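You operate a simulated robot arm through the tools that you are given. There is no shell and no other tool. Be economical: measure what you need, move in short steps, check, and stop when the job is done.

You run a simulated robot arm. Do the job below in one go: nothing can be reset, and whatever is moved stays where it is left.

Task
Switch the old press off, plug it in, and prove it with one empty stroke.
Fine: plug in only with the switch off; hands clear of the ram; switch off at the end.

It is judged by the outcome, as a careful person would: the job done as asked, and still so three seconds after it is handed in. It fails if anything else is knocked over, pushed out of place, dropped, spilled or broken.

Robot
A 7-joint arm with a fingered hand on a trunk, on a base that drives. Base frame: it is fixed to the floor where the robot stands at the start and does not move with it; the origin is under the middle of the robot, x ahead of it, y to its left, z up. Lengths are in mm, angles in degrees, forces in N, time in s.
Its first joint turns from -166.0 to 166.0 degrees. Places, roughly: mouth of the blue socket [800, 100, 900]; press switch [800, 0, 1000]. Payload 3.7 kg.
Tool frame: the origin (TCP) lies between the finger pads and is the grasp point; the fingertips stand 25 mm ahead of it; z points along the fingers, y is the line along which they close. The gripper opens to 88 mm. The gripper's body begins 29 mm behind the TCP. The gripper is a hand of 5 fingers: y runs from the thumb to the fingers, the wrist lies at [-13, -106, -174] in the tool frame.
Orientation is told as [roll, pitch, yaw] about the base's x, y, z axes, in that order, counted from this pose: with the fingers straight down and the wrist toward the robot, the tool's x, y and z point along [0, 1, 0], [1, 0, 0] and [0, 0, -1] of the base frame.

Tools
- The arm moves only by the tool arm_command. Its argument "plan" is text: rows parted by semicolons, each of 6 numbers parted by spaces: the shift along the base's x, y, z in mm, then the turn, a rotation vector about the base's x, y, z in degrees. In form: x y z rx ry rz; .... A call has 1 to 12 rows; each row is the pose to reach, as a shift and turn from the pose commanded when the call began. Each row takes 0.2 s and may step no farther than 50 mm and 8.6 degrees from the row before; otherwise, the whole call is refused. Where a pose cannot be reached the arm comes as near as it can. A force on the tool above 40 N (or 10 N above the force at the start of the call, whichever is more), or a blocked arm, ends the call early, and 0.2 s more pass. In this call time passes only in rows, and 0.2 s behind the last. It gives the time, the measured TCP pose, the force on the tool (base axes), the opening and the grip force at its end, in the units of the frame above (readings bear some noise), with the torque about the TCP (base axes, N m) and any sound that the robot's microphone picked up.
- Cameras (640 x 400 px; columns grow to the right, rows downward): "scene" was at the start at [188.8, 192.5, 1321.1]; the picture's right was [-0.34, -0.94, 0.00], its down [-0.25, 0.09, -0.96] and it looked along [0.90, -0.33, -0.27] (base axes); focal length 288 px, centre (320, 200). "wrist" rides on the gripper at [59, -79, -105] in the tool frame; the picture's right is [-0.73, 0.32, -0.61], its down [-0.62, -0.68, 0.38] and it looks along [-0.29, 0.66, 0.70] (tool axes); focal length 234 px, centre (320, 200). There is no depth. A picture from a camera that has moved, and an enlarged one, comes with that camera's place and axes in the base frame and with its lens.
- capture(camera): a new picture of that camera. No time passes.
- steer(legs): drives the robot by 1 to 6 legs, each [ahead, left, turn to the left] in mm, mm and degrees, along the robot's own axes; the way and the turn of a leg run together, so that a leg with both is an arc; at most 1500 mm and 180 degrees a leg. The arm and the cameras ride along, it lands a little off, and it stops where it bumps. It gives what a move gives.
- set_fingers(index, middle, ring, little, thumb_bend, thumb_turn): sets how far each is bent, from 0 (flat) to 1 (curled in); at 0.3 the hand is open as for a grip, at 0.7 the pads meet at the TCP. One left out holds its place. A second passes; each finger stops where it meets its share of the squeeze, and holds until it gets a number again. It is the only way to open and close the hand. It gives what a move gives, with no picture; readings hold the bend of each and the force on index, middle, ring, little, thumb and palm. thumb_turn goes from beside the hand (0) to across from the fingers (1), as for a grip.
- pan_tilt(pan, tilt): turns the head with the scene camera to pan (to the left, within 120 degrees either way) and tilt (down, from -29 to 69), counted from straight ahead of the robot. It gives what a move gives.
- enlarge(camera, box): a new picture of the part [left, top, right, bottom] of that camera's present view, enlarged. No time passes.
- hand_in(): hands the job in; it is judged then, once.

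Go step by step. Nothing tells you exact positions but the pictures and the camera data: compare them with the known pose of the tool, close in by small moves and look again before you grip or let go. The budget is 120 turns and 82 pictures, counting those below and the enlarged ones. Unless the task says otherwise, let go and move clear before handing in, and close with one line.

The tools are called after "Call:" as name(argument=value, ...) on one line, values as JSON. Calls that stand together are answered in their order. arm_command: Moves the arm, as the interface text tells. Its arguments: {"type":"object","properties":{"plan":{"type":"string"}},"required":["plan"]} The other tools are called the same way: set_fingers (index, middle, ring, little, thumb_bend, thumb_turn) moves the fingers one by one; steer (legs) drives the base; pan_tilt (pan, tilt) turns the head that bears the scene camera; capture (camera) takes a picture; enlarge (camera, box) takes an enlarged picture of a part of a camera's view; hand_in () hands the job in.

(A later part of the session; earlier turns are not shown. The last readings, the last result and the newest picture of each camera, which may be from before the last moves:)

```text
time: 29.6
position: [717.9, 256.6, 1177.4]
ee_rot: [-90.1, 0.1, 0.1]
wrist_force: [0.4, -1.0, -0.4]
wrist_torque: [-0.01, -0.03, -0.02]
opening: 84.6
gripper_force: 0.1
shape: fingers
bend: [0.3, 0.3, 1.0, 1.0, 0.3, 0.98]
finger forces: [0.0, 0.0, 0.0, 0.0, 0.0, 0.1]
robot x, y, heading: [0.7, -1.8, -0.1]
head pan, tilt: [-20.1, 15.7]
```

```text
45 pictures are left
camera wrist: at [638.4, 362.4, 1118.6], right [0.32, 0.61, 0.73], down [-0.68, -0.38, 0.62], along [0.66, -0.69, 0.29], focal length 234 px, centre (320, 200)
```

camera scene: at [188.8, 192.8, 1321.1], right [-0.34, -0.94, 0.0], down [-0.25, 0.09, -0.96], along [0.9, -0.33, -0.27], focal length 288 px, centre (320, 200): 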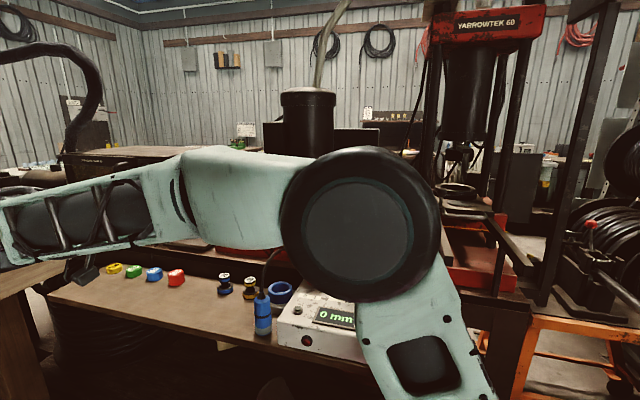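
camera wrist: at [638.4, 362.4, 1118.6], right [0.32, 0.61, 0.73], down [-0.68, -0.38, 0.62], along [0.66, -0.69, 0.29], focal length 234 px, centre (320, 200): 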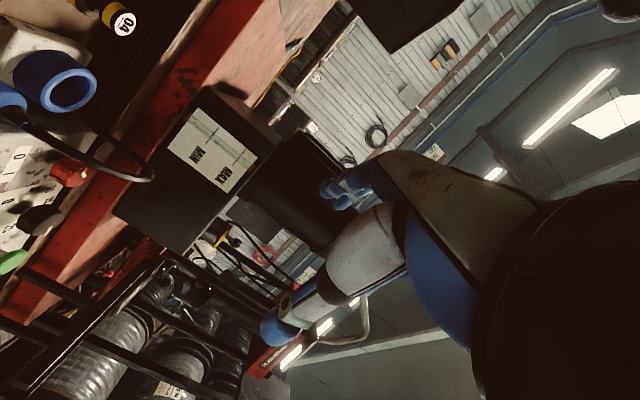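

The wrist camera looks away in this pose, and the arm hides the plug. I'll use the opposite posture instead: hand nearly horizontal, coming along the box's forward axis, index finger up, so the camera looks down at plug and socket. First I undo the roll, then yaw.

Call:
arm_command(plan="0 0 0 8 0 0;0 -2 0 16 0 0;0 -4 0 24 0 0;0 -6 0 32 0 0;0 -8 0 40 0 0;0 -10 0 48 0 0;0 -12 0 56 0 0;0 -14 0 64 0 0;0 -16 0 72 0 0;0 -18 0 80 0 0;0 -20 0 88 0 0;0 -20 0 90 0 0")

Call:
arm_command(plan="-5 0 0 0 0 -8;-10 0 0 0 0 -16;-15 0 0 0 0 -24;-20 0 0 0 0 -32;-25 0 0 0 0 -40;-30 0 0 0 0 -48;-35 0 0 0 0 -56;-40 0 0 0 0 -64;-45 0 0 0 0 -72;-50 0 0 0 0 -80;-55 0 0 0 0 -88;-60 0 0 0 0 -96")

Call:
arm_command(plan="0 0 0 0 0 -8;0 0 0 0 0 -16;0 0 0 0 0 -24;0 0 0 0 0 -32")

```text
time: 32.1
position: [717.7, 236.6, 1177.4]
ee_rot: [0.2, -0.1, 0.0]
wrist_force: [-1.1, -0.7, 0.9]
wrist_torque: [-0.01, -0.05, 0.0]
opening: 84.5
gripper_force: 0.1
shape: fingers
bend: [0.3, 0.3, 1.0, 1.0, 0.3, 0.98]
finger forces: [0.0, 0.0, 0.0, 0.0, 0.0, 0.0]
robot x, y, heading: [-1.6, 1.5, -0.0]
head pan, tilt: [-20.1, 15.7]
```

```text
time: 34.8
position: [665.9, 235.3, 1171.2]
ee_rot: [-0.9, 0.1, -90.6]
wrist_force: [1.6, -2.8, 0.6]
wrist_torque: [0.22, 0.11, -0.03]
opening: 85.0
gripper_force: 0.0
shape: fingers
bend: [0.3, 0.3, 1.0, 1.0, 0.3, 0.98]
finger forces: [0.0, 0.1, 0.1, 0.1, 0.1, 0.0]
out of reach, approached as far as the arm can: row 12
robot x, y, heading: [2.3, -2.5, -0.3]
head pan, tilt: [-20.1, 15.7]
```

```text
time: 35.8
position: [631.6, 223.0, 1160.2]
ee_rot: [1.3, 3.6, -100.1]
wrist_force: [0.9, 1.2, -1.4]
wrist_torque: [-0.14, 0.07, -0.02]
opening: 84.9
gripper_force: 0.1
shape: fingers
bend: [0.3, 0.3, 1.0, 1.0, 0.3, 0.98]
finger forces: [0.0, 0.1, 0.1, 0.0, 0.0, 0.0]
out of reach, approached as far as the arm can: row 1, 2, 3, 4
robot x, y, heading: [-3.3, -1.1, 0.1]
head pan, tilt: [-20.1, 15.7]
```

The wrist hit a joint limit near -95° yaw. I'll back off to about -86° and tilt the hand forward there, then see how much more yaw is available.

Call:
arm_command(plan="10 0 5 -0.5 -1.5 7;20 5 10 -1 -3 14")

Call:
arm_command(plan="0 0 0 0 -8 0;0 0 0 0 -16 0;0 0 0 0 -24 0;0 0 0 0 -32 0;0 0 0 0 -40 0;0 0 0 0 -48 0;0 0 0 0 -56 0;0 0 0 0 -64 0;0 0 0 0 -70 0")

Call:
capture(camera="wrist")

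Call:
capture(camera="scene")

```text
time: 36.4
position: [649.8, 226.1, 1171.6]
ee_rot: [4.5, 2.9, -86.1]
wrist_force: [-0.2, 0.0, -0.5]
wrist_torque: [0.01, 0.04, -0.01]
opening: 84.9
gripper_force: 0.0
shape: fingers
bend: [0.3, 0.3, 1.0, 1.0, 0.3, 0.98]
finger forces: [0.0, 0.0, 0.0, 0.1, 0.0, 0.1]
robot x, y, heading: [1.1, -3.2, 0.2]
head pan, tilt: [-20.1, 15.7]
```

```text
time: 38.4
position: [648.8, 200.7, 1194.5]
ee_rot: [59.6, 4.6, -83.6]
wrist_force: [3.6, -5.1, 0.2]
wrist_torque: [0.17, 0.18, 0.25]
opening: 84.9
gripper_force: 0.1
shape: fingers
bend: [0.3, 0.3, 1.0, 1.0, 0.3, 0.98]
finger forces: [0.1, 0.0, 0.0, 0.0, 0.0, 0.1]
out of reach, approached as far as the arm can: row 7, 8, 9
robot x, y, heading: [-1.6, -1.0, -0.1]
head pan, tilt: [-20.1, 15.7]
```

```text
44 pictures are left
camera wrist: at [580.1, 263.6, 1304.3], right [-0.85, -0.39, -0.34], down [-0.07, 0.73, -0.67], along [0.52, -0.55, -0.65], focal length 234 px, centre (320, 200)
```

wrist: 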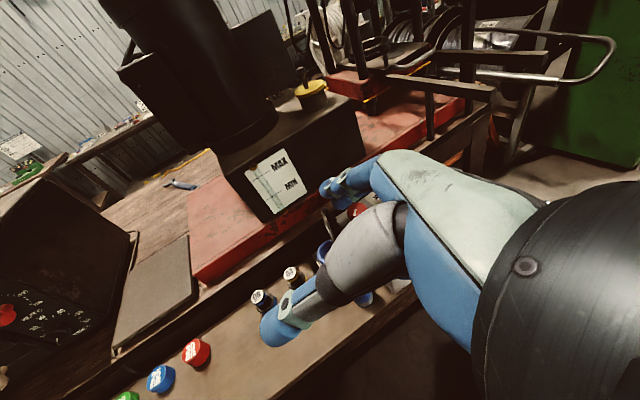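

```text
43 pictures are left
camera scene: at [189.4, 192.6, 1321.1], right [-0.34, -0.94, 0.0], down [-0.25, 0.09, -0.96], along [0.9, -0.33, -0.27], focal length 288 px, centre (320, 200)
```

scene: 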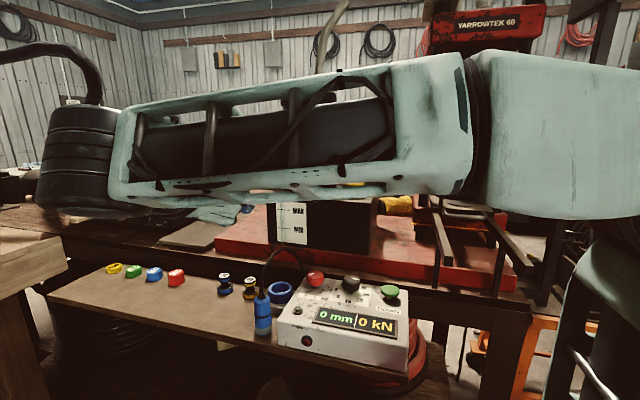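

The wrist limit depends on where the robot stands; standing square in front of the small bench would give the right approach. I'll look left to check the floor is free before driving.

Call:
pan_tilt(pan=60, tilt=35)

Call:
capture(camera="scene")

```text
time: 39.9
position: [643.1, 205.2, 1194.3]
ee_rot: [59.5, 4.6, -82.9]
wrist_force: [-0.4, -0.2, -0.1]
wrist_torque: [-0.01, -0.02, -0.01]
opening: 84.7
gripper_force: 0.1
shape: fingers
bend: [0.3, 0.3, 1.0, 1.0, 0.3, 0.98]
finger forces: [0.0, 0.1, 0.1, 0.0, 0.1, 0.1]
robot x, y, heading: [-1.2, -0.4, -0.1]
head pan, tilt: [60.0, 35.0]
```

```text
42 pictures are left
camera scene: at [145.2, 301.0, 1290.3], right [0.87, -0.5, 0.0], down [-0.29, -0.5, -0.82], along [0.41, 0.71, -0.57], focal length 288 px, centre (320, 200)
```

scene: 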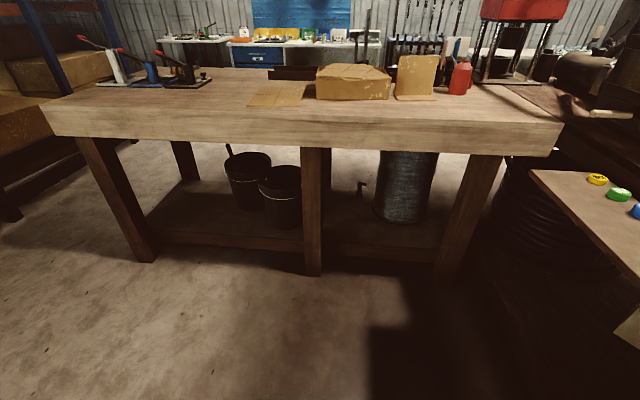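

The floor to the left is free well past y = 1300. I'll drive left and forward, and turn right to face the small bench squarely.

Call:
steer(legs=[[0, 450, 0], [150, 0, 0], [0, 0, -35]])

Call:
pan_tilt(pan=-5, tilt=30)

Call:
capture(camera="scene")

```text
time: 45.2
position: [792.6, 229.9, 1195.2]
ee_rot: [59.4, 4.6, -120.2]
wrist_force: [-0.4, 0.2, 0.3]
wrist_torque: [-0.02, -0.03, 0.0]
opening: 84.7
gripper_force: 0.1
shape: fingers
bend: [0.3, 0.3, 1.0, 1.0, 0.3, 0.98]
finger forces: [0.0, 0.1, 0.0, 0.0, 0.1, 0.0]
robot x, y, heading: [150.8, 450.6, -35.0]
head pan, tilt: [60.0, 35.0]
```

```text
time: 46.6
position: [792.3, 232.1, 1194.0]
ee_rot: [59.5, 4.6, -120.2]
wrist_force: [-0.2, -0.2, 0.4]
wrist_torque: [0.01, 0.0, 0.0]
opening: 84.8
gripper_force: 0.0
shape: fingers
bend: [0.3, 0.3, 1.0, 1.0, 0.3, 0.98]
finger forces: [0.0, 0.0, 0.0, 0.0, 0.0, 0.0]
robot x, y, heading: [143.7, 449.5, -35.0]
head pan, tilt: [-5.0, 30.0]
```

```text
41 pictures are left
camera scene: at [428.7, 519.2, 1298.1], right [-0.64, -0.77, 0.0], down [-0.38, 0.32, -0.87], along [0.66, -0.56, -0.5], focal length 288 px, centre (320, 200)
```

scene: 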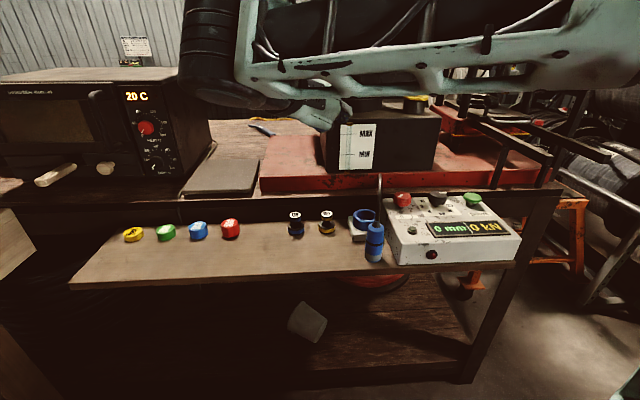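

Good view, square to the bench. I'll locate plug and socket precisely from here with both cameras.

Call:
enlarge(camera="scene", box=[320, 180, 448, 270])

Call:
capture(camera="wrist")

```text
4.44 times, centred on (384, 225) of scene
camera zoom: at [428.7, 519.2, 1298.1], right [-0.64, -0.77, 0.0], down [-0.38, 0.32, -0.87], along [0.66, -0.56, -0.5], focal length 1282 px, centre (36, 89)
```

zoom: 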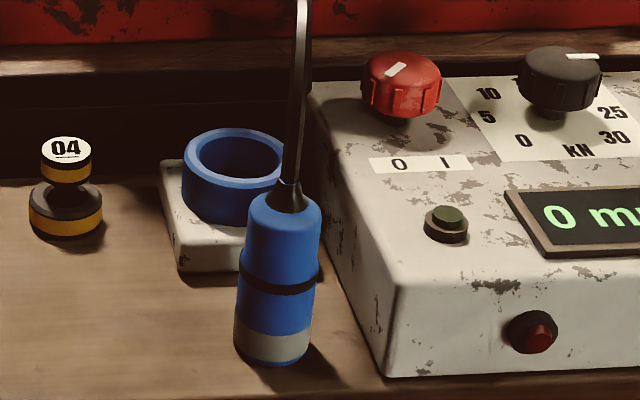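

```text
39 pictures are left
camera wrist: at [776.0, 322.7, 1304.4], right [-0.92, 0.19, -0.34], down [0.38, 0.63, -0.68], along [0.09, -0.75, -0.65], focal length 234 px, centre (320, 200)
```

wrist: 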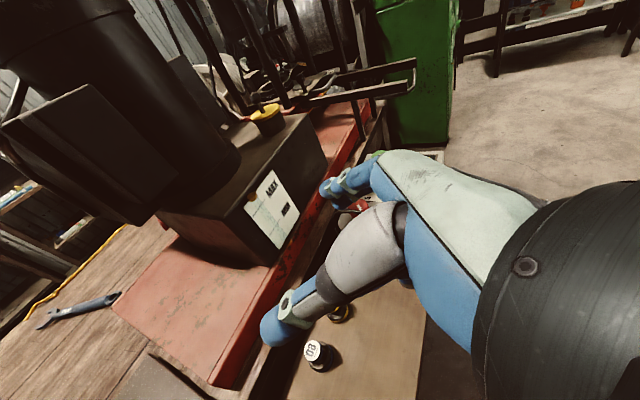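

Plug: about (716,126), from z 880 to 970, vertical, 36 mm across; socket ring near (794,74,922). I'll bend the fingers to a narrower opening and bring the hand to a pre-grasp point in front of the plug.

Call:
set_fingers(index=0.4, middle=0.4, thumb_bend=0.4)

Call:
arm_command(plan="-25 -9 -31 -0.7 0.4 -1;-50 -18 -62 -1.4 0.8 -2;-75 -27 -93 -2 1.2 -3;-100 -36 -124 -2.7 1.6 -4;-130 -47 -150 -3.4 2 -4;-155 -56 -175 -4 2.3 -4")

Call:
capture(camera="wrist")

Call:
enlarge(camera="scene", box=[280, 130, 472, 270])

```text
time: 47.6
position: [792.4, 232.0, 1194.8]
ee_rot: [59.4, 4.6, -120.1]
wrist_force: [-0.8, 0.5, 0.1]
wrist_torque: [0.02, 0.0, -0.06]
opening: 64.0
gripper_force: 0.0
shape: fingers
bend: [0.4, 0.4, 1.0, 1.0, 0.4, 0.99]
finger forces: [0.0, 0.0, 0.0, 0.1, 0.0, 0.0]
robot x, y, heading: [147.1, 451.0, -34.7]
head pan, tilt: [-5.0, 30.0]
```

```text
time: 49.0
position: [636.7, 174.2, 1017.1]
ee_rot: [59.8, 0.0, -124.1]
wrist_force: [-0.5, 0.2, 0.8]
wrist_torque: [0.02, 0.0, -0.02]
opening: 63.5
gripper_force: 0.1
shape: fingers
bend: [0.4, 0.4, 1.0, 1.0, 0.4, 0.99]
finger forces: [0.1, 0.0, 0.1, 0.1, 0.0, 0.0]
robot x, y, heading: [146.3, 452.4, -34.8]
head pan, tilt: [-5.0, 30.0]
```

```text
38 pictures are left
camera wrist: at [631.0, 274.3, 1121.0], right [-0.92, 0.23, -0.32], down [0.4, 0.55, -0.73], along [0.01, -0.8, -0.6], focal length 234 px, centre (320, 200)
```

wrist: 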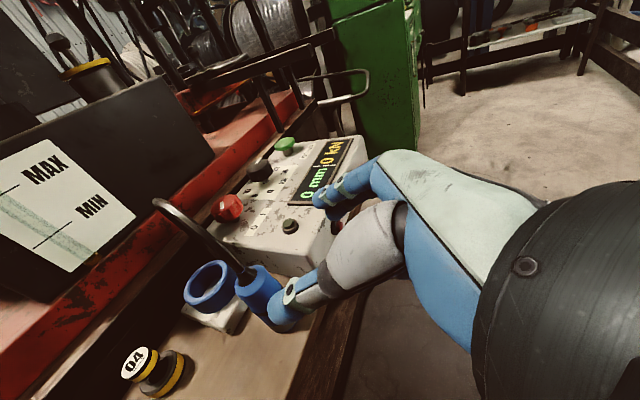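

```text
2.86 times, centred on (376, 200) of scene
camera zoom: at [428.7, 519.1, 1298.1], right [-0.64, -0.77, 0.0], down [-0.38, 0.32, -0.87], along [0.66, -0.56, -0.5], focal length 824 px, centre (160, 200)
```

zoom: 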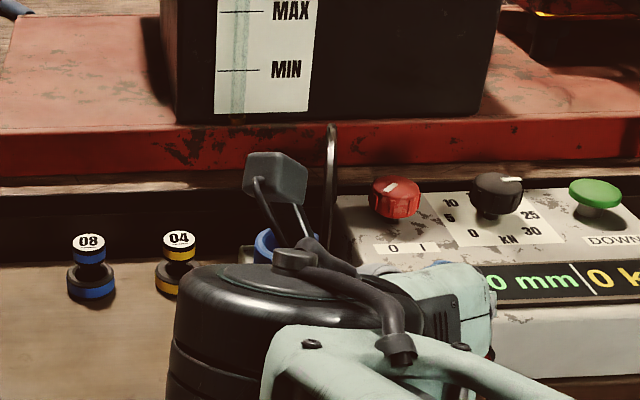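

The wrist view confirms the plug near (715,128). I'll advance about 60 % of the way along the hand's axis and check the alignment.

Call:
arm_command(plan="18 -13 -17 0 0 0;36 -24 -33 0 0 0;50 -32 -47 0 0 0")

Call:
capture(camera="wrist")

```text
time: 49.8
position: [686.3, 151.6, 970.9]
ee_rot: [59.5, 0.5, -122.4]
wrist_force: [-0.2, 0.6, 0.2]
wrist_torque: [0.02, 0.02, -0.04]
opening: 63.7
gripper_force: 0.0
shape: fingers
bend: [0.4, 0.4, 1.0, 1.0, 0.4, 0.99]
finger forces: [0.0, 0.0, 0.0, 0.1, 0.0, 0.0]
robot x, y, heading: [149.6, 446.4, -35.0]
head pan, tilt: [-5.0, 30.0]
```

```text
36 pictures are left
camera wrist: at [678.1, 251.1, 1076.6], right [-0.92, 0.21, -0.32], down [0.38, 0.57, -0.73], along [0.04, -0.79, -0.61], focal length 234 px, centre (320, 200)
```

wrist: 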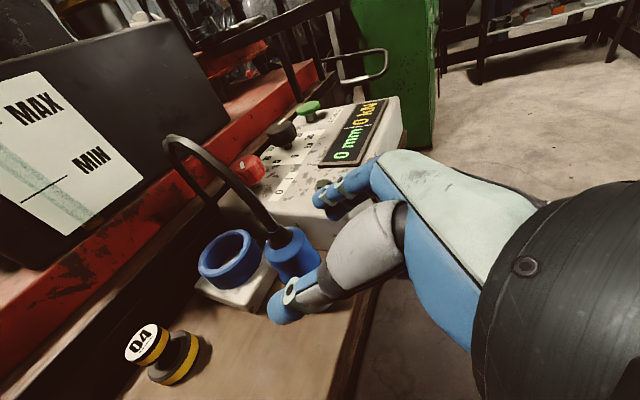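

The plug lies between thumb and fingers. I'll take a fresh pose reading with the next small step and keep going.

Call:
arm_command(plan="12 -10 -7 0 0 0")

Call:
enlarge(camera="wrist", box=[180, 180, 372, 340])

```text
time: 50.4
position: [704.8, 171.6, 961.4]
ee_rot: [58.6, 2.0, -117.4]
wrist_force: [0.4, 0.0, -0.4]
wrist_torque: [0.03, -0.02, 0.01]
opening: 64.0
gripper_force: 0.2
shape: fingers
bend: [0.4, 0.4, 1.0, 1.0, 0.4, 0.99]
finger forces: [0.3, 0.0, 0.0, 0.1, 0.0, 0.1]
robot x, y, heading: [144.9, 449.7, -34.7]
head pan, tilt: [-5.0, 30.0]
stopped in row 1: the arm was blocked; the commanded pose is now the measured one
```

```text
2.50 times, centred on (276, 260) of wrist
camera zoom: at [687.2, 265.5, 1069.1], right [-0.94, 0.14, -0.31], down [0.33, 0.63, -0.71], along [0.1, -0.77, -0.63], focal length 585 px, centre (430, 50)
```

zoom: 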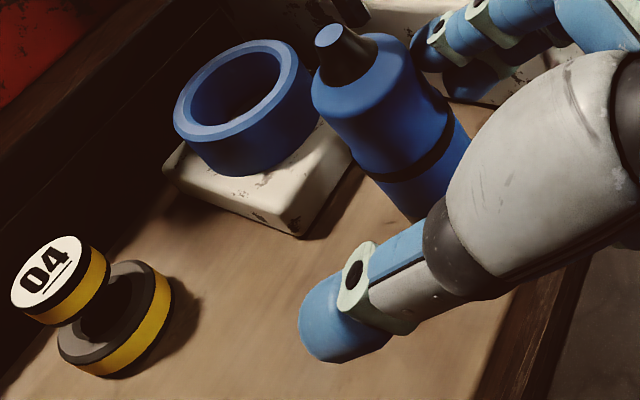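

The arm was blocked without force at the hand, so some other link may be touching or at a limit. I'll look.

Call:
capture(camera="scene")

Call:
capture(camera="wrist")

```text
34 pictures are left
camera scene: at [423.9, 515.1, 1299.3], right [-0.64, -0.76, 0.0], down [-0.38, 0.33, -0.87], along [0.66, -0.56, -0.5], focal length 288 px, centre (320, 200)
```

scene: 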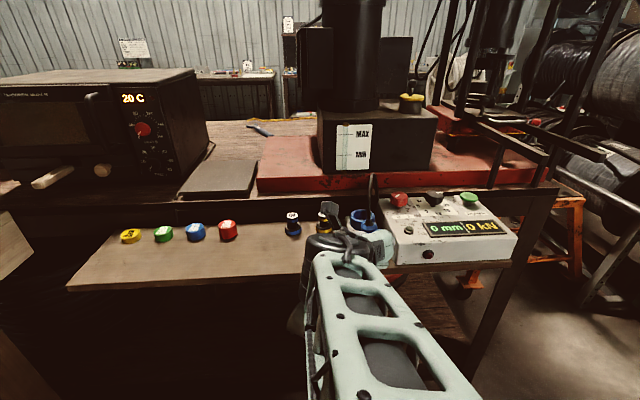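

```text
33 pictures are left
camera wrist: at [687.2, 265.5, 1069.1], right [-0.94, 0.14, -0.31], down [0.33, 0.63, -0.71], along [0.1, -0.77, -0.63], focal length 234 px, centre (320, 200)
```

wrist: 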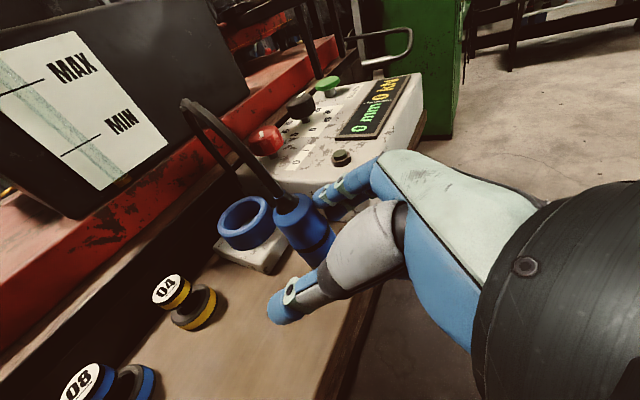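

Nothing of the bench is touched; the arm seems folded too tightly against the robot, since we stand close. I'll back the robot off 150 mm straight away from the bench and approach with the arm more extended.

Call:
steer(legs=[[-150, 0, 0]])

Call:
capture(camera="scene")

```text
time: 51.8
position: [578.9, 259.0, 962.1]
ee_rot: [58.7, 1.9, -117.4]
wrist_force: [0.7, 0.6, 0.6]
wrist_torque: [0.0, 0.02, -0.02]
opening: 63.9
gripper_force: 0.1
shape: fingers
bend: [0.4, 0.4, 1.0, 1.0, 0.4, 0.99]
finger forces: [0.0, 0.1, 0.0, 0.0, 0.0, 0.0]
robot x, y, heading: [23.4, 542.2, -35.3]
head pan, tilt: [-5.0, 30.0]
```

```text
32 pictures are left
camera scene: at [298.0, 603.3, 1299.5], right [-0.64, -0.77, 0.0], down [-0.38, 0.32, -0.87], along [0.67, -0.55, -0.5], focal length 288 px, centre (320, 200)
```

scene: 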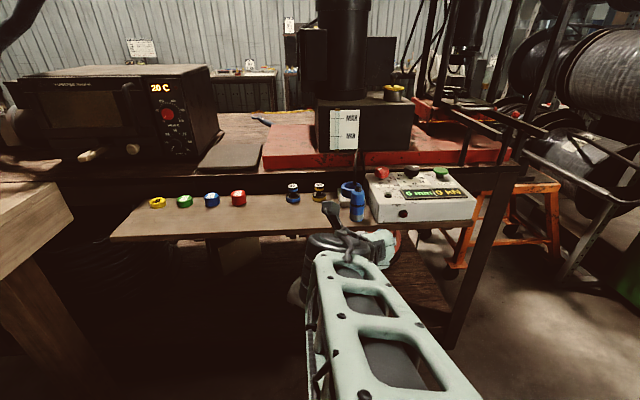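

Everything stands as before. Now I move the hand back to the pre-grasp point with its heading corrected.

Call:
arm_command(plan="0 -10 35 0 0 -2;20 -35 45 -0.5 0.5 -4;40 -60 45 -1 1 -6;60 -82 43 -1 1 -7")

Call:
capture(camera="wrist")

```text
time: 52.5
position: [568.0, 263.1, 942.7]
ee_rot: [51.3, 1.6, -115.3]
wrist_force: [-0.2, -0.1, 0.0]
wrist_torque: [-0.02, -0.01, -0.03]
opening: 63.9
gripper_force: 0.1
shape: fingers
bend: [0.4, 0.4, 1.0, 1.0, 0.4, 0.99]
finger forces: [0.0, 0.0, 0.0, 0.0, 0.0, 0.1]
robot x, y, heading: [24.3, 536.9, -34.9]
head pan, tilt: [-5.0, 30.0]
stopped in row 3: the arm was blocked; the commanded pose is now the measured one
```

```text
31 pictures are left
camera wrist: at [559.8, 352.1, 1056.5], right [-0.97, 0.11, -0.2], down [0.22, 0.67, -0.71], along [0.05, -0.73, -0.68], focal length 234 px, centre (320, 200)
```

wrist: 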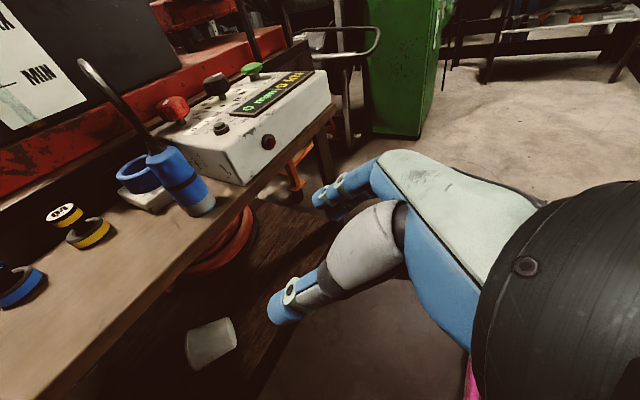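

The arm is in a tight configuration. I'll extend it forward along the approach, without rotation, toward the open space in front of the bench.

Call:
arm_command(plan="12 -8 10 0 0 0;24 -16 20 0 0 0;40 -28 35 0 0 0;60 -42 55 0 0 0")

```text
time: 53.4
position: [573.3, 278.0, 928.7]
ee_rot: [46.1, 2.3, -110.1]
wrist_force: [0.0, 0.5, 1.0]
wrist_torque: [-0.01, 0.02, 0.03]
opening: 63.9
gripper_force: 0.1
shape: fingers
bend: [0.4, 0.4, 1.0, 1.0, 0.4, 0.99]
finger forces: [0.0, 0.1, 0.0, 0.0, 0.1, 0.0]
robot x, y, heading: [19.6, 536.1, -34.7]
head pan, tilt: [-5.0, 30.0]
stopped in row 4: the arm was blocked; the commanded pose is now the measured one
```

I'll unwind: raise the hand while turning the fingers back toward straight down, then re-approach from above with a better elbow.

Call:
arm_command(plan="0 0 15 2.5 7 0;0 0 35 5 14 0;0 0 60 7.5 21 0;0 0 90 10 28 0;0 0 120 13 36 0;0 0 160 15 42 0")

Call:
capture(camera="scene")

```text
time: 54.2
position: [507.3, 277.5, 921.2]
ee_rot: [22.5, -4.4, -115.4]
wrist_force: [-0.9, -0.1, 0.8]
wrist_torque: [0.0, -0.01, 0.01]
opening: 63.7
gripper_force: 0.1
shape: fingers
bend: [0.4, 0.4, 1.0, 1.0, 0.4, 0.99]
finger forces: [0.1, 0.0, 0.0, 0.1, 0.1, 0.1]
robot x, y, heading: [20.4, 538.7, -34.9]
head pan, tilt: [-5.0, 30.0]
stopped in row 3: the arm was blocked; the commanded pose is now the measured one
```

```text
30 pictures are left
camera scene: at [295.9, 595.6, 1298.9], right [-0.7, -0.71, 0.0], down [-0.36, 0.35, -0.86], along [0.62, -0.6, -0.5], focal length 288 px, centre (320, 200)
```

scene: 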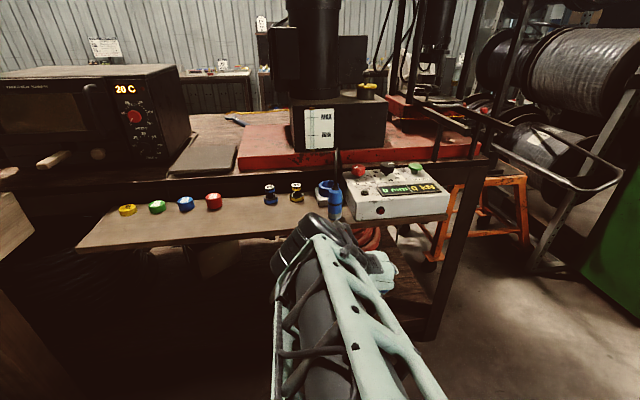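

The elbow seems to be caught against the robot's own body. I'll probe with one small step straight up to see how the arm responds.

Call:
arm_command(plan="0 0 12 0 0 0")

Call:
arm_command(plan="0 0 12 0 0 4")

Call:
pan_tilt(pan=-15, tilt=66)

Call:
capture(camera="scene")

```text
time: 54.6
position: [502.4, 273.6, 929.0]
ee_rot: [21.9, -4.6, -116.1]
wrist_force: [0.0, 0.7, -0.5]
wrist_torque: [0.04, 0.0, -0.01]
opening: 63.3
gripper_force: 0.0
shape: fingers
bend: [0.4, 0.4, 1.0, 1.0, 0.4, 0.99]
finger forces: [0.1, 0.1, 0.0, 0.1, 0.1, 0.0]
robot x, y, heading: [23.9, 539.9, -34.9]
head pan, tilt: [-5.0, 30.0]
```

```text
time: 55.2
position: [494.3, 262.3, 934.4]
ee_rot: [21.6, -5.7, -114.7]
wrist_force: [0.1, 1.1, -0.5]
wrist_torque: [0.02, 0.0, -0.01]
opening: 63.6
gripper_force: 0.0
shape: fingers
bend: [0.4, 0.4, 1.0, 1.0, 0.4, 0.99]
finger forces: [0.0, 0.0, 0.1, 0.1, 0.0, 0.0]
robot x, y, heading: [22.4, 538.6, -35.0]
head pan, tilt: [-5.0, 30.0]
stopped in row 1: the arm was blocked; the commanded pose is now the measured one
```

```text
time: 56.2
position: [497.3, 263.7, 936.0]
ee_rot: [21.8, -5.9, -114.2]
wrist_force: [0.6, -0.9, 0.0]
wrist_torque: [0.0, 0.01, -0.02]
opening: 63.7
gripper_force: 0.0
shape: fingers
bend: [0.4, 0.4, 1.0, 1.0, 0.4, 0.99]
finger forces: [0.0, 0.0, 0.1, 0.1, 0.0, 0.1]
robot x, y, heading: [20.5, 541.8, -34.8]
head pan, tilt: [-15.0, 66.0]
```

```text
29 pictures are left
camera scene: at [268.1, 608.8, 1250.5], right [-0.79, -0.62, -0.01], down [-0.56, 0.72, -0.4], along [0.25, -0.31, -0.92], focal length 288 px, centre (320, 200)
```

scene: 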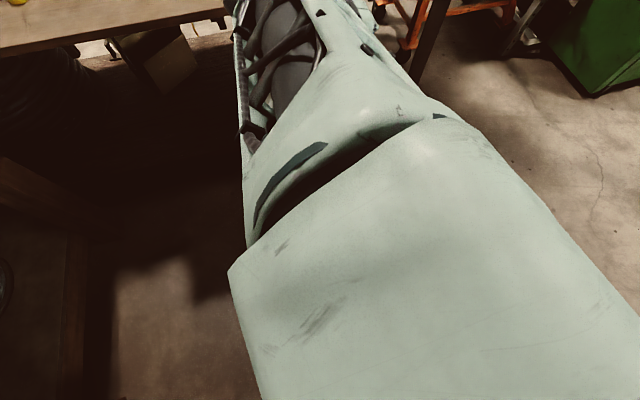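

Now it's clear: the upper arm is pressed against the head mast on the robot's left. I'll move the arm to the robot's right, away from the mast.

Call:
arm_command(plan="-12 -16 5 0 0 0;-24 -32 15 0 0 0;-36 -50 25 0 0 0;-48 -68 40 0 0 0;-60 -86 60 0 0 0;-72 -104 80 0 0 0")

Call:
capture(camera="scene")

```text
time: 57.6
position: [430.5, 176.1, 1026.9]
ee_rot: [23.5, -7.4, -113.2]
wrist_force: [-0.8, -0.4, -0.9]
wrist_torque: [0.02, 0.01, -0.03]
opening: 63.4
gripper_force: 0.0
shape: fingers
bend: [0.4, 0.4, 1.0, 1.0, 0.4, 0.99]
finger forces: [0.1, 0.0, 0.0, 0.0, 0.0, 0.0]
robot x, y, heading: [20.5, 536.5, -35.1]
head pan, tilt: [-15.0, 66.0]
```

```text
28 pictures are left
camera scene: at [266.8, 618.5, 1250.4], right [-0.77, -0.64, 0.0], down [-0.58, 0.7, -0.41], along [0.26, -0.31, -0.91], focal length 288 px, centre (320, 200)
```

scene: 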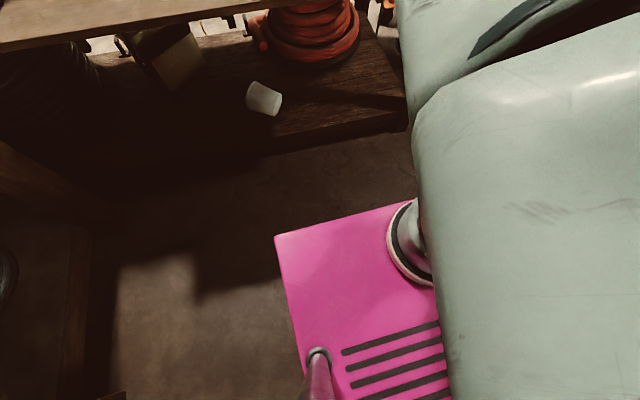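

The arm is free and moves accurately again. I'll drive so the plug sits slightly to the robot's right (about 750 ahead, 100 right), away from the mast.

Call:
steer(legs=[[0, 160, 0], [56, 0, 0]])

Call:
pan_tilt(pan=-15, tilt=32)

Call:
arm_command(plan="0 0 30 -3 -7 -1;0 -10 60 -6 -14 -2;0 -30 70 -9 -20 -3;10 -60 70 -11 -27 -4;20 -80 70 -14 -32 -5")

Call:
capture(camera="scene")

```text
time: 59.5
position: [568.3, 274.6, 1026.9]
ee_rot: [23.5, -7.4, -113.2]
wrist_force: [0.1, 0.1, -0.6]
wrist_torque: [-0.02, 0.02, -0.03]
opening: 63.5
gripper_force: 0.0
shape: fingers
bend: [0.4, 0.4, 1.0, 1.0, 0.4, 0.99]
finger forces: [0.0, 0.1, 0.0, 0.1, 0.0, 0.1]
robot x, y, heading: [157.4, 631.4, -34.9]
head pan, tilt: [-15.0, 66.0]
```

```text
time: 60.5
position: [570.9, 274.4, 1027.2]
ee_rot: [23.4, -7.5, -113.0]
wrist_force: [-0.4, -0.5, -0.1]
wrist_torque: [0.01, 0.01, -0.01]
opening: 63.4
gripper_force: 0.1
shape: fingers
bend: [0.4, 0.4, 1.0, 1.0, 0.4, 0.99]
finger forces: [0.0, 0.0, 0.0, 0.0, 0.0, 0.0]
robot x, y, heading: [156.5, 636.8, -34.8]
head pan, tilt: [-15.0, 32.0]
```

```text
time: 61.8
position: [621.1, 255.7, 1105.7]
ee_rot: [59.2, -5.7, -111.4]
wrist_force: [-0.7, 0.1, -0.3]
wrist_torque: [-0.04, 0.0, -0.01]
opening: 63.3
gripper_force: 0.0
shape: fingers
bend: [0.4, 0.4, 1.0, 1.0, 0.4, 0.99]
finger forces: [0.1, 0.1, 0.0, 0.1, 0.1, 0.0]
robot x, y, heading: [158.0, 633.6, -34.8]
head pan, tilt: [-15.0, 32.0]
stopped in row 5: the arm was blocked; the commanded pose is now the measured one
```

```text
27 pictures are left
camera scene: at [417.1, 695.2, 1297.4], right [-0.77, -0.64, -0.01], down [-0.33, 0.41, -0.85], along [0.55, -0.65, -0.52], focal length 288 px, centre (320, 200)
```

scene: 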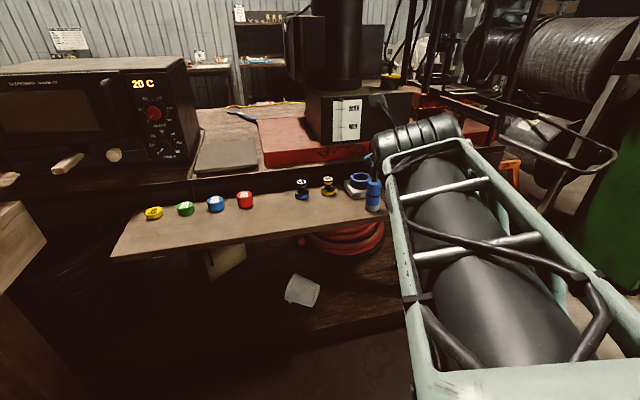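

It brushed the mast again; moving right and forward will clear it. I go toward the pre-grasp point in that order.

Call:
arm_command(plan="-12 -18 0 0 0 0;-20 -40 -10 0 0 0;-10 -60 -25 0 0 -2;0 -70 -45 0 0 -4;10 -76 -65 -2 2 -6;18 -80 -85 -4 3 -8")

Call:
capture(camera="wrist")

```text
time: 62.8
position: [662.1, 266.9, 1081.5]
ee_rot: [60.5, -9.2, -103.4]
wrist_force: [-0.8, 0.1, 0.9]
wrist_torque: [0.01, 0.01, -0.01]
opening: 63.8
gripper_force: 0.0
shape: fingers
bend: [0.4, 0.4, 1.0, 1.0, 0.4, 0.99]
finger forces: [0.0, 0.1, 0.0, 0.0, 0.1, 0.0]
robot x, y, heading: [160.7, 636.1, -34.8]
head pan, tilt: [-15.0, 32.0]
stopped in row 4: the arm was blocked; the commanded pose is now the measured one
```

```text
26 pictures are left
camera wrist: at [624.2, 373.7, 1170.8], right [-0.95, -0.16, -0.28], down [0.15, 0.53, -0.83], along [0.28, -0.83, -0.48], focal length 234 px, centre (320, 200)
```

wrist: 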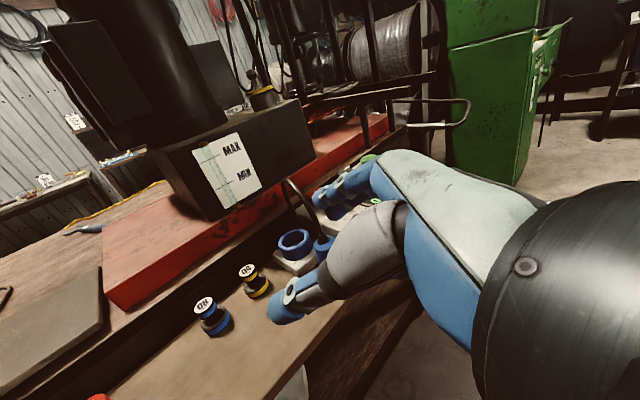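

This posture only works when the arm reaches farther left-front without the mast in the way, as it did from the original stand. I'll untilt while moving right, drive back to the start, and do a 50° tilt there, gripping the plug's top where everything stays above the box.

Call:
arm_command(plan="-10 -14 0 1 5 0;-20 -28 5 2.5 11 0;-30 -43 10 4 18 0;-42 -60 15 5.5 25 0;-55 -80 20 7 31 0;-65 -95 20 8 35 0")

```text
time: 63.8
position: [616.7, 260.0, 1131.7]
ee_rot: [37.1, -17.5, -98.5]
wrist_force: [-0.5, 0.2, 0.6]
wrist_torque: [-0.04, 0.0, 0.0]
opening: 63.6
gripper_force: 0.0
shape: fingers
bend: [0.4, 0.4, 1.0, 1.0, 0.4, 0.99]
finger forces: [0.0, 0.0, 0.0, 0.0, 0.0, 0.0]
robot x, y, heading: [159.0, 633.5, -35.0]
head pan, tilt: [-15.0, 32.0]
stopped in row 5: the arm was blocked; the commanded pose is now the measured one
```

Partly there. I'll translate right only, as that worked before.

Call:
arm_command(plan="-12 -16 0 0 0 0;-24 -32 0 0 0 0;-36 -50 0 0 0 0;-48 -68 5 0 0 0;-60 -86 10 0 0 0;-72 -104 15 0 0 0;-84 -122 20 0 0 0")

Call:
arm_command(plan="0 0 5 1 5 1;0 0 10 2 10 3;0 0 15 3 16 6;0 0 20 4 22 9;0 0 20 5 28 12")

```text
time: 65.4
position: [534.8, 136.2, 1153.7]
ee_rot: [37.0, -17.5, -98.9]
wrist_force: [0.0, 0.3, 0.3]
wrist_torque: [0.0, 0.01, 0.0]
opening: 63.5
gripper_force: 0.0
shape: fingers
bend: [0.4, 0.4, 1.0, 1.0, 0.4, 0.99]
finger forces: [0.0, 0.1, 0.1, 0.1, 0.0, 0.0]
robot x, y, heading: [158.1, 637.9, -34.9]
head pan, tilt: [-15.0, 32.0]
```

```text
time: 66.6
position: [536.4, 137.5, 1172.7]
ee_rot: [8.0, -11.8, -79.1]
wrist_force: [-0.9, -0.4, -0.2]
wrist_torque: [0.02, -0.04, -0.03]
opening: 63.5
gripper_force: 0.0
shape: fingers
bend: [0.4, 0.4, 1.0, 1.0, 0.4, 0.99]
finger forces: [0.0, 0.0, 0.1, 0.0, 0.0, 0.1]
robot x, y, heading: [158.8, 637.1, -34.8]
head pan, tilt: [-15.0, 32.0]
```

The arm is free. If I stand another 200 mm to the left, the plug lies 300 mm to the robot's right, where the arm stays well away from the mast. Driving there now.

Call:
steer(legs=[[0, 200, 0], [50, 0, 0]])

Call:
pan_tilt(pan=-25, tilt=32)

```text
time: 68.8
position: [692.7, 273.8, 1172.3]
ee_rot: [8.2, -11.8, -78.8]
wrist_force: [0.3, -0.3, 0.4]
wrist_torque: [0.01, 0.02, -0.03]
opening: 63.5
gripper_force: 0.0
shape: fingers
bend: [0.4, 0.4, 1.0, 1.0, 0.4, 0.99]
finger forces: [0.0, 0.0, 0.0, 0.0, 0.1, 0.1]
robot x, y, heading: [313.6, 772.2, -34.8]
head pan, tilt: [-15.0, 32.0]
```

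```text
time: 69.5
position: [692.6, 274.5, 1172.5]
ee_rot: [8.1, -11.9, -78.8]
wrist_force: [0.4, 0.1, 0.2]
wrist_torque: [-0.01, 0.02, -0.01]
opening: 63.6
gripper_force: 0.1
shape: fingers
bend: [0.4, 0.4, 1.0, 1.0, 0.4, 0.99]
finger forces: [0.0, 0.0, 0.0, 0.0, 0.0, 0.0]
robot x, y, heading: [315.8, 773.6, -34.8]
head pan, tilt: [-25.0, 32.0]
```

I'll now level the hand, yaw it to the box axis, and tilt it 60° forward, in stages.

Call:
arm_command(plan="-15 -20 0 5 5 0;-30 -40 0 9.9 10.2 0;-45 -60 0 9.9 10.2 0")

Call:
arm_command(plan="0 0 0 0 0 -8;0 0 0 0 0 -16;0 0 0 0 0 -24;0 0 0 0 0 -32;0 0 0 0 0 -40;0 0 0 0 0 -45")

Call:
arm_command(plan="0 0 0 -4 -6 0;0 0 0 -8.5 -12 0;0 0 0 -12.5 -18 0;0 0 0 -17 -24.5 0;0 0 0 -21.5 -31 0;0 0 0 -26 -37 0;0 0 0 -30 -43 0;0 0 0 -34 -49 0")

```text
time: 70.3
position: [647.0, 212.8, 1172.3]
ee_rot: [0.1, -0.2, -78.1]
wrist_force: [-0.1, 0.7, 0.1]
wrist_torque: [0.02, -0.01, 0.01]
opening: 63.8
gripper_force: 0.1
shape: fingers
bend: [0.4, 0.4, 1.0, 1.0, 0.4, 0.99]
finger forces: [0.0, 0.0, 0.1, 0.1, 0.0, 0.0]
robot x, y, heading: [313.8, 770.8, -34.5]
head pan, tilt: [-25.0, 32.0]
```

```text
time: 71.7
position: [647.5, 214.4, 1171.4]
ee_rot: [-0.1, -0.1, -123.3]
wrist_force: [-0.1, 0.2, -1.1]
wrist_torque: [-0.01, 0.01, 0.0]
opening: 63.5
gripper_force: 0.1
shape: fingers
bend: [0.4, 0.4, 1.0, 1.0, 0.4, 0.99]
finger forces: [0.0, 0.1, 0.1, 0.0, 0.0, 0.0]
robot x, y, heading: [314.1, 772.3, -34.8]
head pan, tilt: [-25.0, 32.0]
```

```text
time: 73.5
position: [646.5, 213.9, 1172.6]
ee_rot: [59.8, -1.5, -124.0]
wrist_force: [0.8, -0.1, 0.5]
wrist_torque: [0.02, -0.05, 0.03]
opening: 63.7
gripper_force: 0.0
shape: fingers
bend: [0.4, 0.4, 1.0, 1.0, 0.4, 0.99]
finger forces: [0.1, 0.1, 0.0, 0.0, 0.0, 0.0]
robot x, y, heading: [313.6, 773.3, -34.7]
head pan, tilt: [-25.0, 32.0]
```

All three stages were clean. Now down to the pre-grasp point.

Call:
arm_command(plan="0 -10 -45 0 0 0;2 -22 -90 0 0 0;4 -33 -133 0 0 0;6 -44 -173 0 0 0")

Call:
capture(camera="wrist")

Call:
capture(camera="scene")

```text
time: 74.5
position: [651.6, 171.3, 1000.6]
ee_rot: [59.7, -1.6, -123.9]
wrist_force: [-0.5, -0.6, 0.5]
wrist_torque: [0.01, 0.0, 0.01]
opening: 63.5
gripper_force: 0.0
shape: fingers
bend: [0.4, 0.4, 1.0, 1.0, 0.4, 0.99]
finger forces: [0.1, 0.0, 0.0, 0.0, 0.1, 0.1]
robot x, y, heading: [315.0, 772.6, -34.8]
head pan, tilt: [-25.0, 32.0]
```

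```text
25 pictures are left
camera wrist: at [646.4, 272.4, 1101.4], right [-0.92, 0.22, -0.31], down [0.38, 0.54, -0.75], along [0.0, -0.81, -0.58], focal length 234 px, centre (320, 200)
```

wrist: 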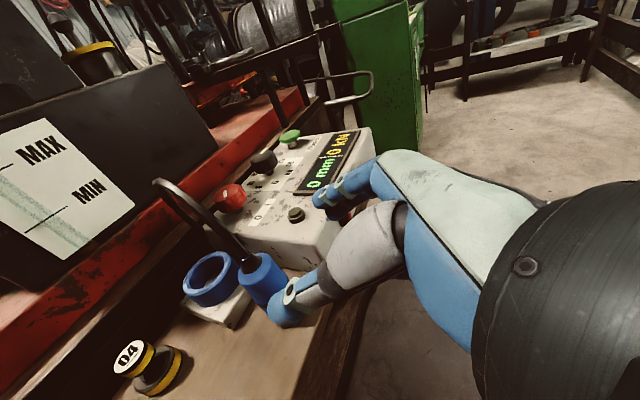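

```text
24 pictures are left
camera scene: at [570.6, 821.9, 1294.9], right [-0.86, -0.5, 0.0], down [-0.27, 0.46, -0.85], along [0.43, -0.73, -0.53], focal length 288 px, centre (320, 200)
```

scene: 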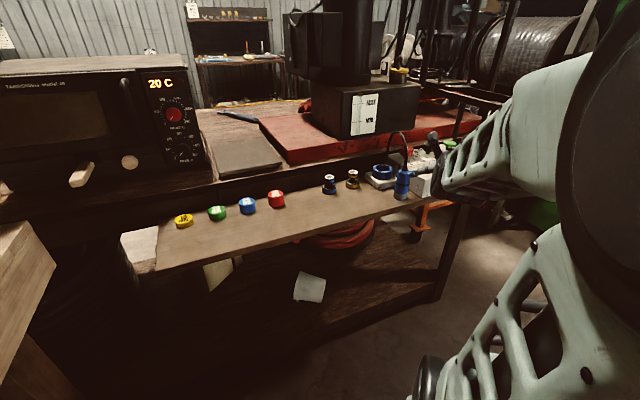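

Both cameras see plug and socket now. Advancing toward the plug.

Call:
arm_command(plan="16 -11 -12 0 0 0;32 -22 -23 0 0 0;48 -33 -34 0 0 0")

Call:
capture(camera="wrist")

Call:
enlarge(camera="scene", box=[350, 130, 462, 210])

```text
time: 75.3
position: [701.9, 137.4, 966.4]
ee_rot: [59.7, -1.5, -124.0]
wrist_force: [0.6, 0.1, 0.4]
wrist_torque: [-0.02, 0.04, 0.06]
opening: 63.6
gripper_force: 0.1
shape: fingers
bend: [0.4, 0.4, 1.0, 1.0, 0.4, 0.99]
finger forces: [0.0, 0.0, 0.0, 0.0, 0.1, 0.0]
robot x, y, heading: [313.6, 769.1, -35.0]
head pan, tilt: [-25.0, 32.0]
```

```text
23 pictures are left
camera wrist: at [697.0, 239.3, 1067.4], right [-0.92, 0.22, -0.31], down [0.38, 0.54, -0.75], along [0.0, -0.81, -0.58], focal length 234 px, centre (320, 200)
```

wrist: 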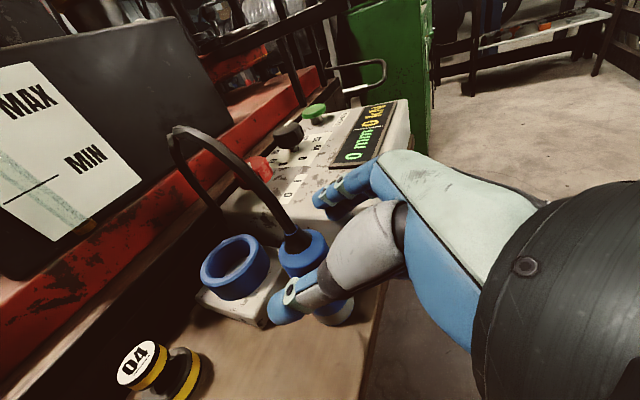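

```text
5.00 times, centred on (406, 170) of scene
camera zoom: at [570.6, 821.8, 1294.9], right [-0.86, -0.5, 0.0], down [-0.27, 0.46, -0.85], along [0.43, -0.73, -0.53], focal length 1442 px, centre (-110, 350)
```

zoom: 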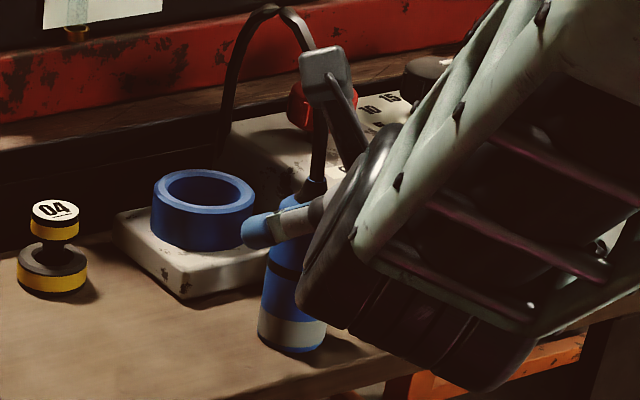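

The plug sits between thumb and fingers, with the thumb just above its black band. One last short advance, then close gently.

Call:
arm_command(plan="6 -4 -6 0 0 0;13 -9 -12 0 0 0")

Call:
set_fingers(index=0.52, middle=0.52, thumb_bend=0.52)

Call:
enlarge(camera="scene", box=[350, 130, 462, 210])

```text
time: 75.9
position: [715.0, 128.5, 955.9]
ee_rot: [59.9, -1.6, -123.9]
wrist_force: [0.8, 7.4, 11.7]
wrist_torque: [-0.33, 0.23, -0.12]
opening: 63.3
gripper_force: 5.7
shape: fingers
bend: [0.4, 0.43, 1.0, 1.0, 0.4, 0.99]
finger forces: [0.1, 12.4, 0.0, 0.0, 0.1, 0.1]
robot x, y, heading: [314.0, 774.3, -34.8]
head pan, tilt: [-25.0, 32.0]
```

```text
time: 76.9
position: [714.4, 128.8, 954.2]
ee_rot: [59.8, -1.5, -124.0]
wrist_force: [-0.2, 0.3, 0.6]
wrist_torque: [0.02, 0.0, -0.03]
opening: 37.7
gripper_force: 0.3
shape: fingers
bend: [0.52, 0.53, 1.0, 1.0, 0.52, 1.0]
finger forces: [0.1, 0.5, 0.1, 0.0, 0.0, 0.0]
robot x, y, heading: [314.7, 772.8, -34.6]
head pan, tilt: [-25.0, 32.0]
```

```text
5.00 times, centred on (406, 170) of scene
camera zoom: at [570.6, 821.7, 1294.9], right [-0.86, -0.5, 0.0], down [-0.27, 0.46, -0.85], along [0.43, -0.73, -0.53], focal length 1442 px, centre (-110, 350)
```

zoom: 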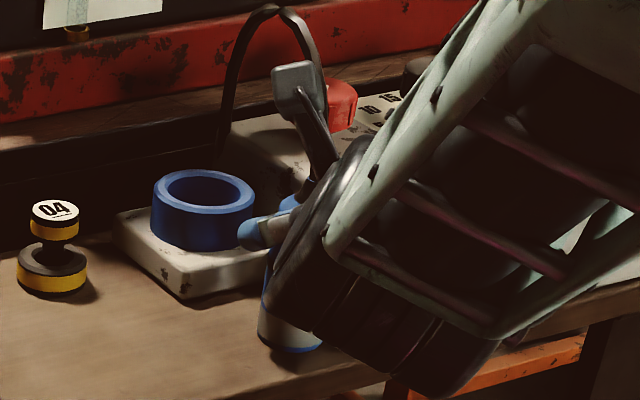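

No contact now except near the plug. I'll close firmly on it.

Call:
set_fingers(index=0.68, middle=0.68, thumb_bend=0.68)

Call:
set_fingers(index=0.85, middle=0.85, thumb_bend=0.85)

Call:
enlarge(camera="wrist", box=[160, 160, 384, 340])

```text
time: 77.9
position: [714.5, 127.0, 953.6]
ee_rot: [59.7, -1.5, -124.0]
wrist_force: [0.3, -0.6, 1.0]
wrist_torque: [-0.03, 0.05, 0.01]
opening: 19.2
gripper_force: 8.5
shape: fingers
bend: [0.62, 0.62, 1.0, 1.0, 0.59, 1.0]
finger forces: [4.3, 4.4, 0.1, 0.0, 8.3, 0.0]
robot x, y, heading: [316.0, 771.6, -34.9]
head pan, tilt: [-25.0, 32.0]
```

```text
time: 78.9
position: [713.4, 128.4, 953.4]
ee_rot: [59.7, -1.5, -124.0]
wrist_force: [-0.3, -0.3, -0.9]
wrist_torque: [0.01, 0.01, -0.03]
opening: 0.1
gripper_force: 29.9
shape: fingers
bend: [0.79, 0.73, 1.0, 1.0, 0.74, 0.99]
finger forces: [16.1, 10.2, 11.5, 0.1, 21.3, 0.0]
robot x, y, heading: [317.1, 770.0, -34.7]
head pan, tilt: [-25.0, 32.0]
```

```text
2.22 times, centred on (272, 250) of wrist
camera zoom: at [709.7, 230.4, 1055.9], right [-0.92, 0.22, -0.31], down [0.38, 0.54, -0.75], along [0.0, -0.81, -0.58], focal length 520 px, centre (427, 89)
```

zoom: 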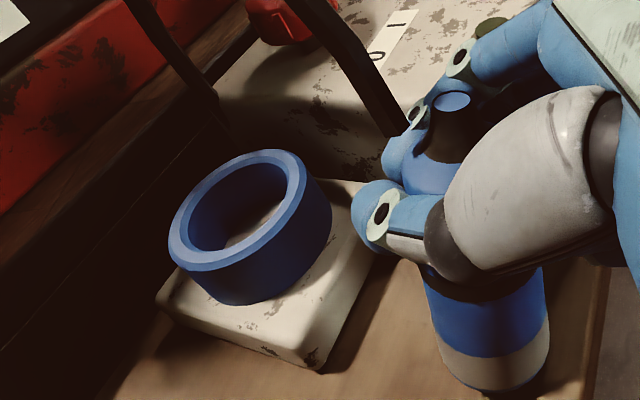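

The fingers have wrapped around the plug's upper half and it still stands upright. I'll lift slightly and check it comes along.

Call:
arm_command(plan="0 0 10 0 0 0;0 0 25 0 0 0;0 0 50 0 0 0")

Call:
capture(camera="wrist")

Call:
enlarge(camera="scene", box=[350, 110, 462, 210])

```text
time: 79.7
position: [713.8, 127.3, 1002.8]
ee_rot: [59.7, -1.5, -123.9]
wrist_force: [-0.6, 0.7, -1.5]
wrist_torque: [-0.03, -0.01, 0.02]
opening: 0.1
gripper_force: 29.6
shape: fingers
bend: [0.79, 0.73, 1.0, 1.0, 0.74, 0.99]
finger forces: [16.2, 10.2, 11.7, 0.0, 21.3, 0.1]
robot x, y, heading: [311.3, 775.5, -34.9]
head pan, tilt: [-25.0, 32.0]
```

```text
19 pictures are left
camera wrist: at [709.5, 229.6, 1105.4], right [-0.92, 0.22, -0.31], down [0.38, 0.54, -0.75], along [0.0, -0.81, -0.58], focal length 234 px, centre (320, 200)
```

wrist: 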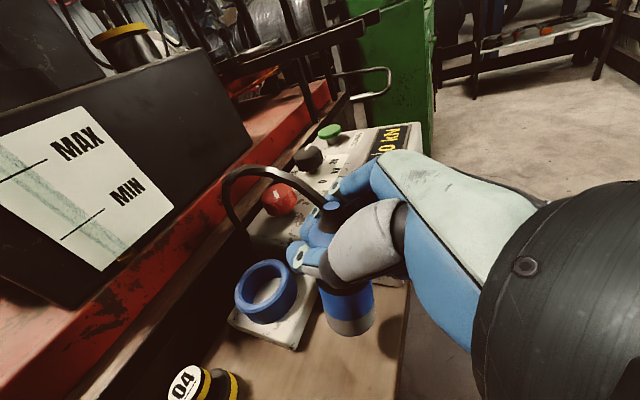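

```text
4.00 times, centred on (406, 160) of scene
camera zoom: at [570.7, 821.6, 1294.9], right [-0.86, -0.5, 0.0], down [-0.27, 0.46, -0.85], along [0.43, -0.73, -0.53], focal length 1154 px, centre (-24, 360)
```

zoom: 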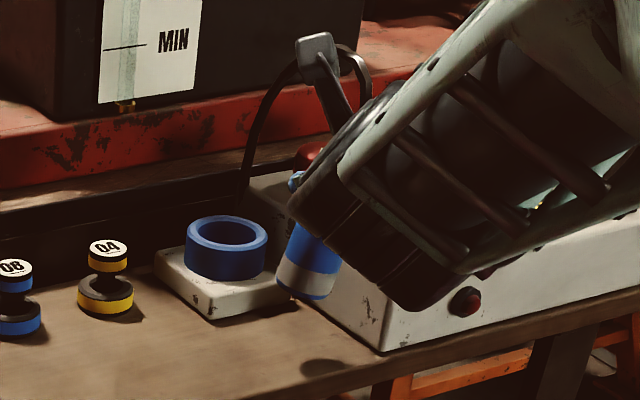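

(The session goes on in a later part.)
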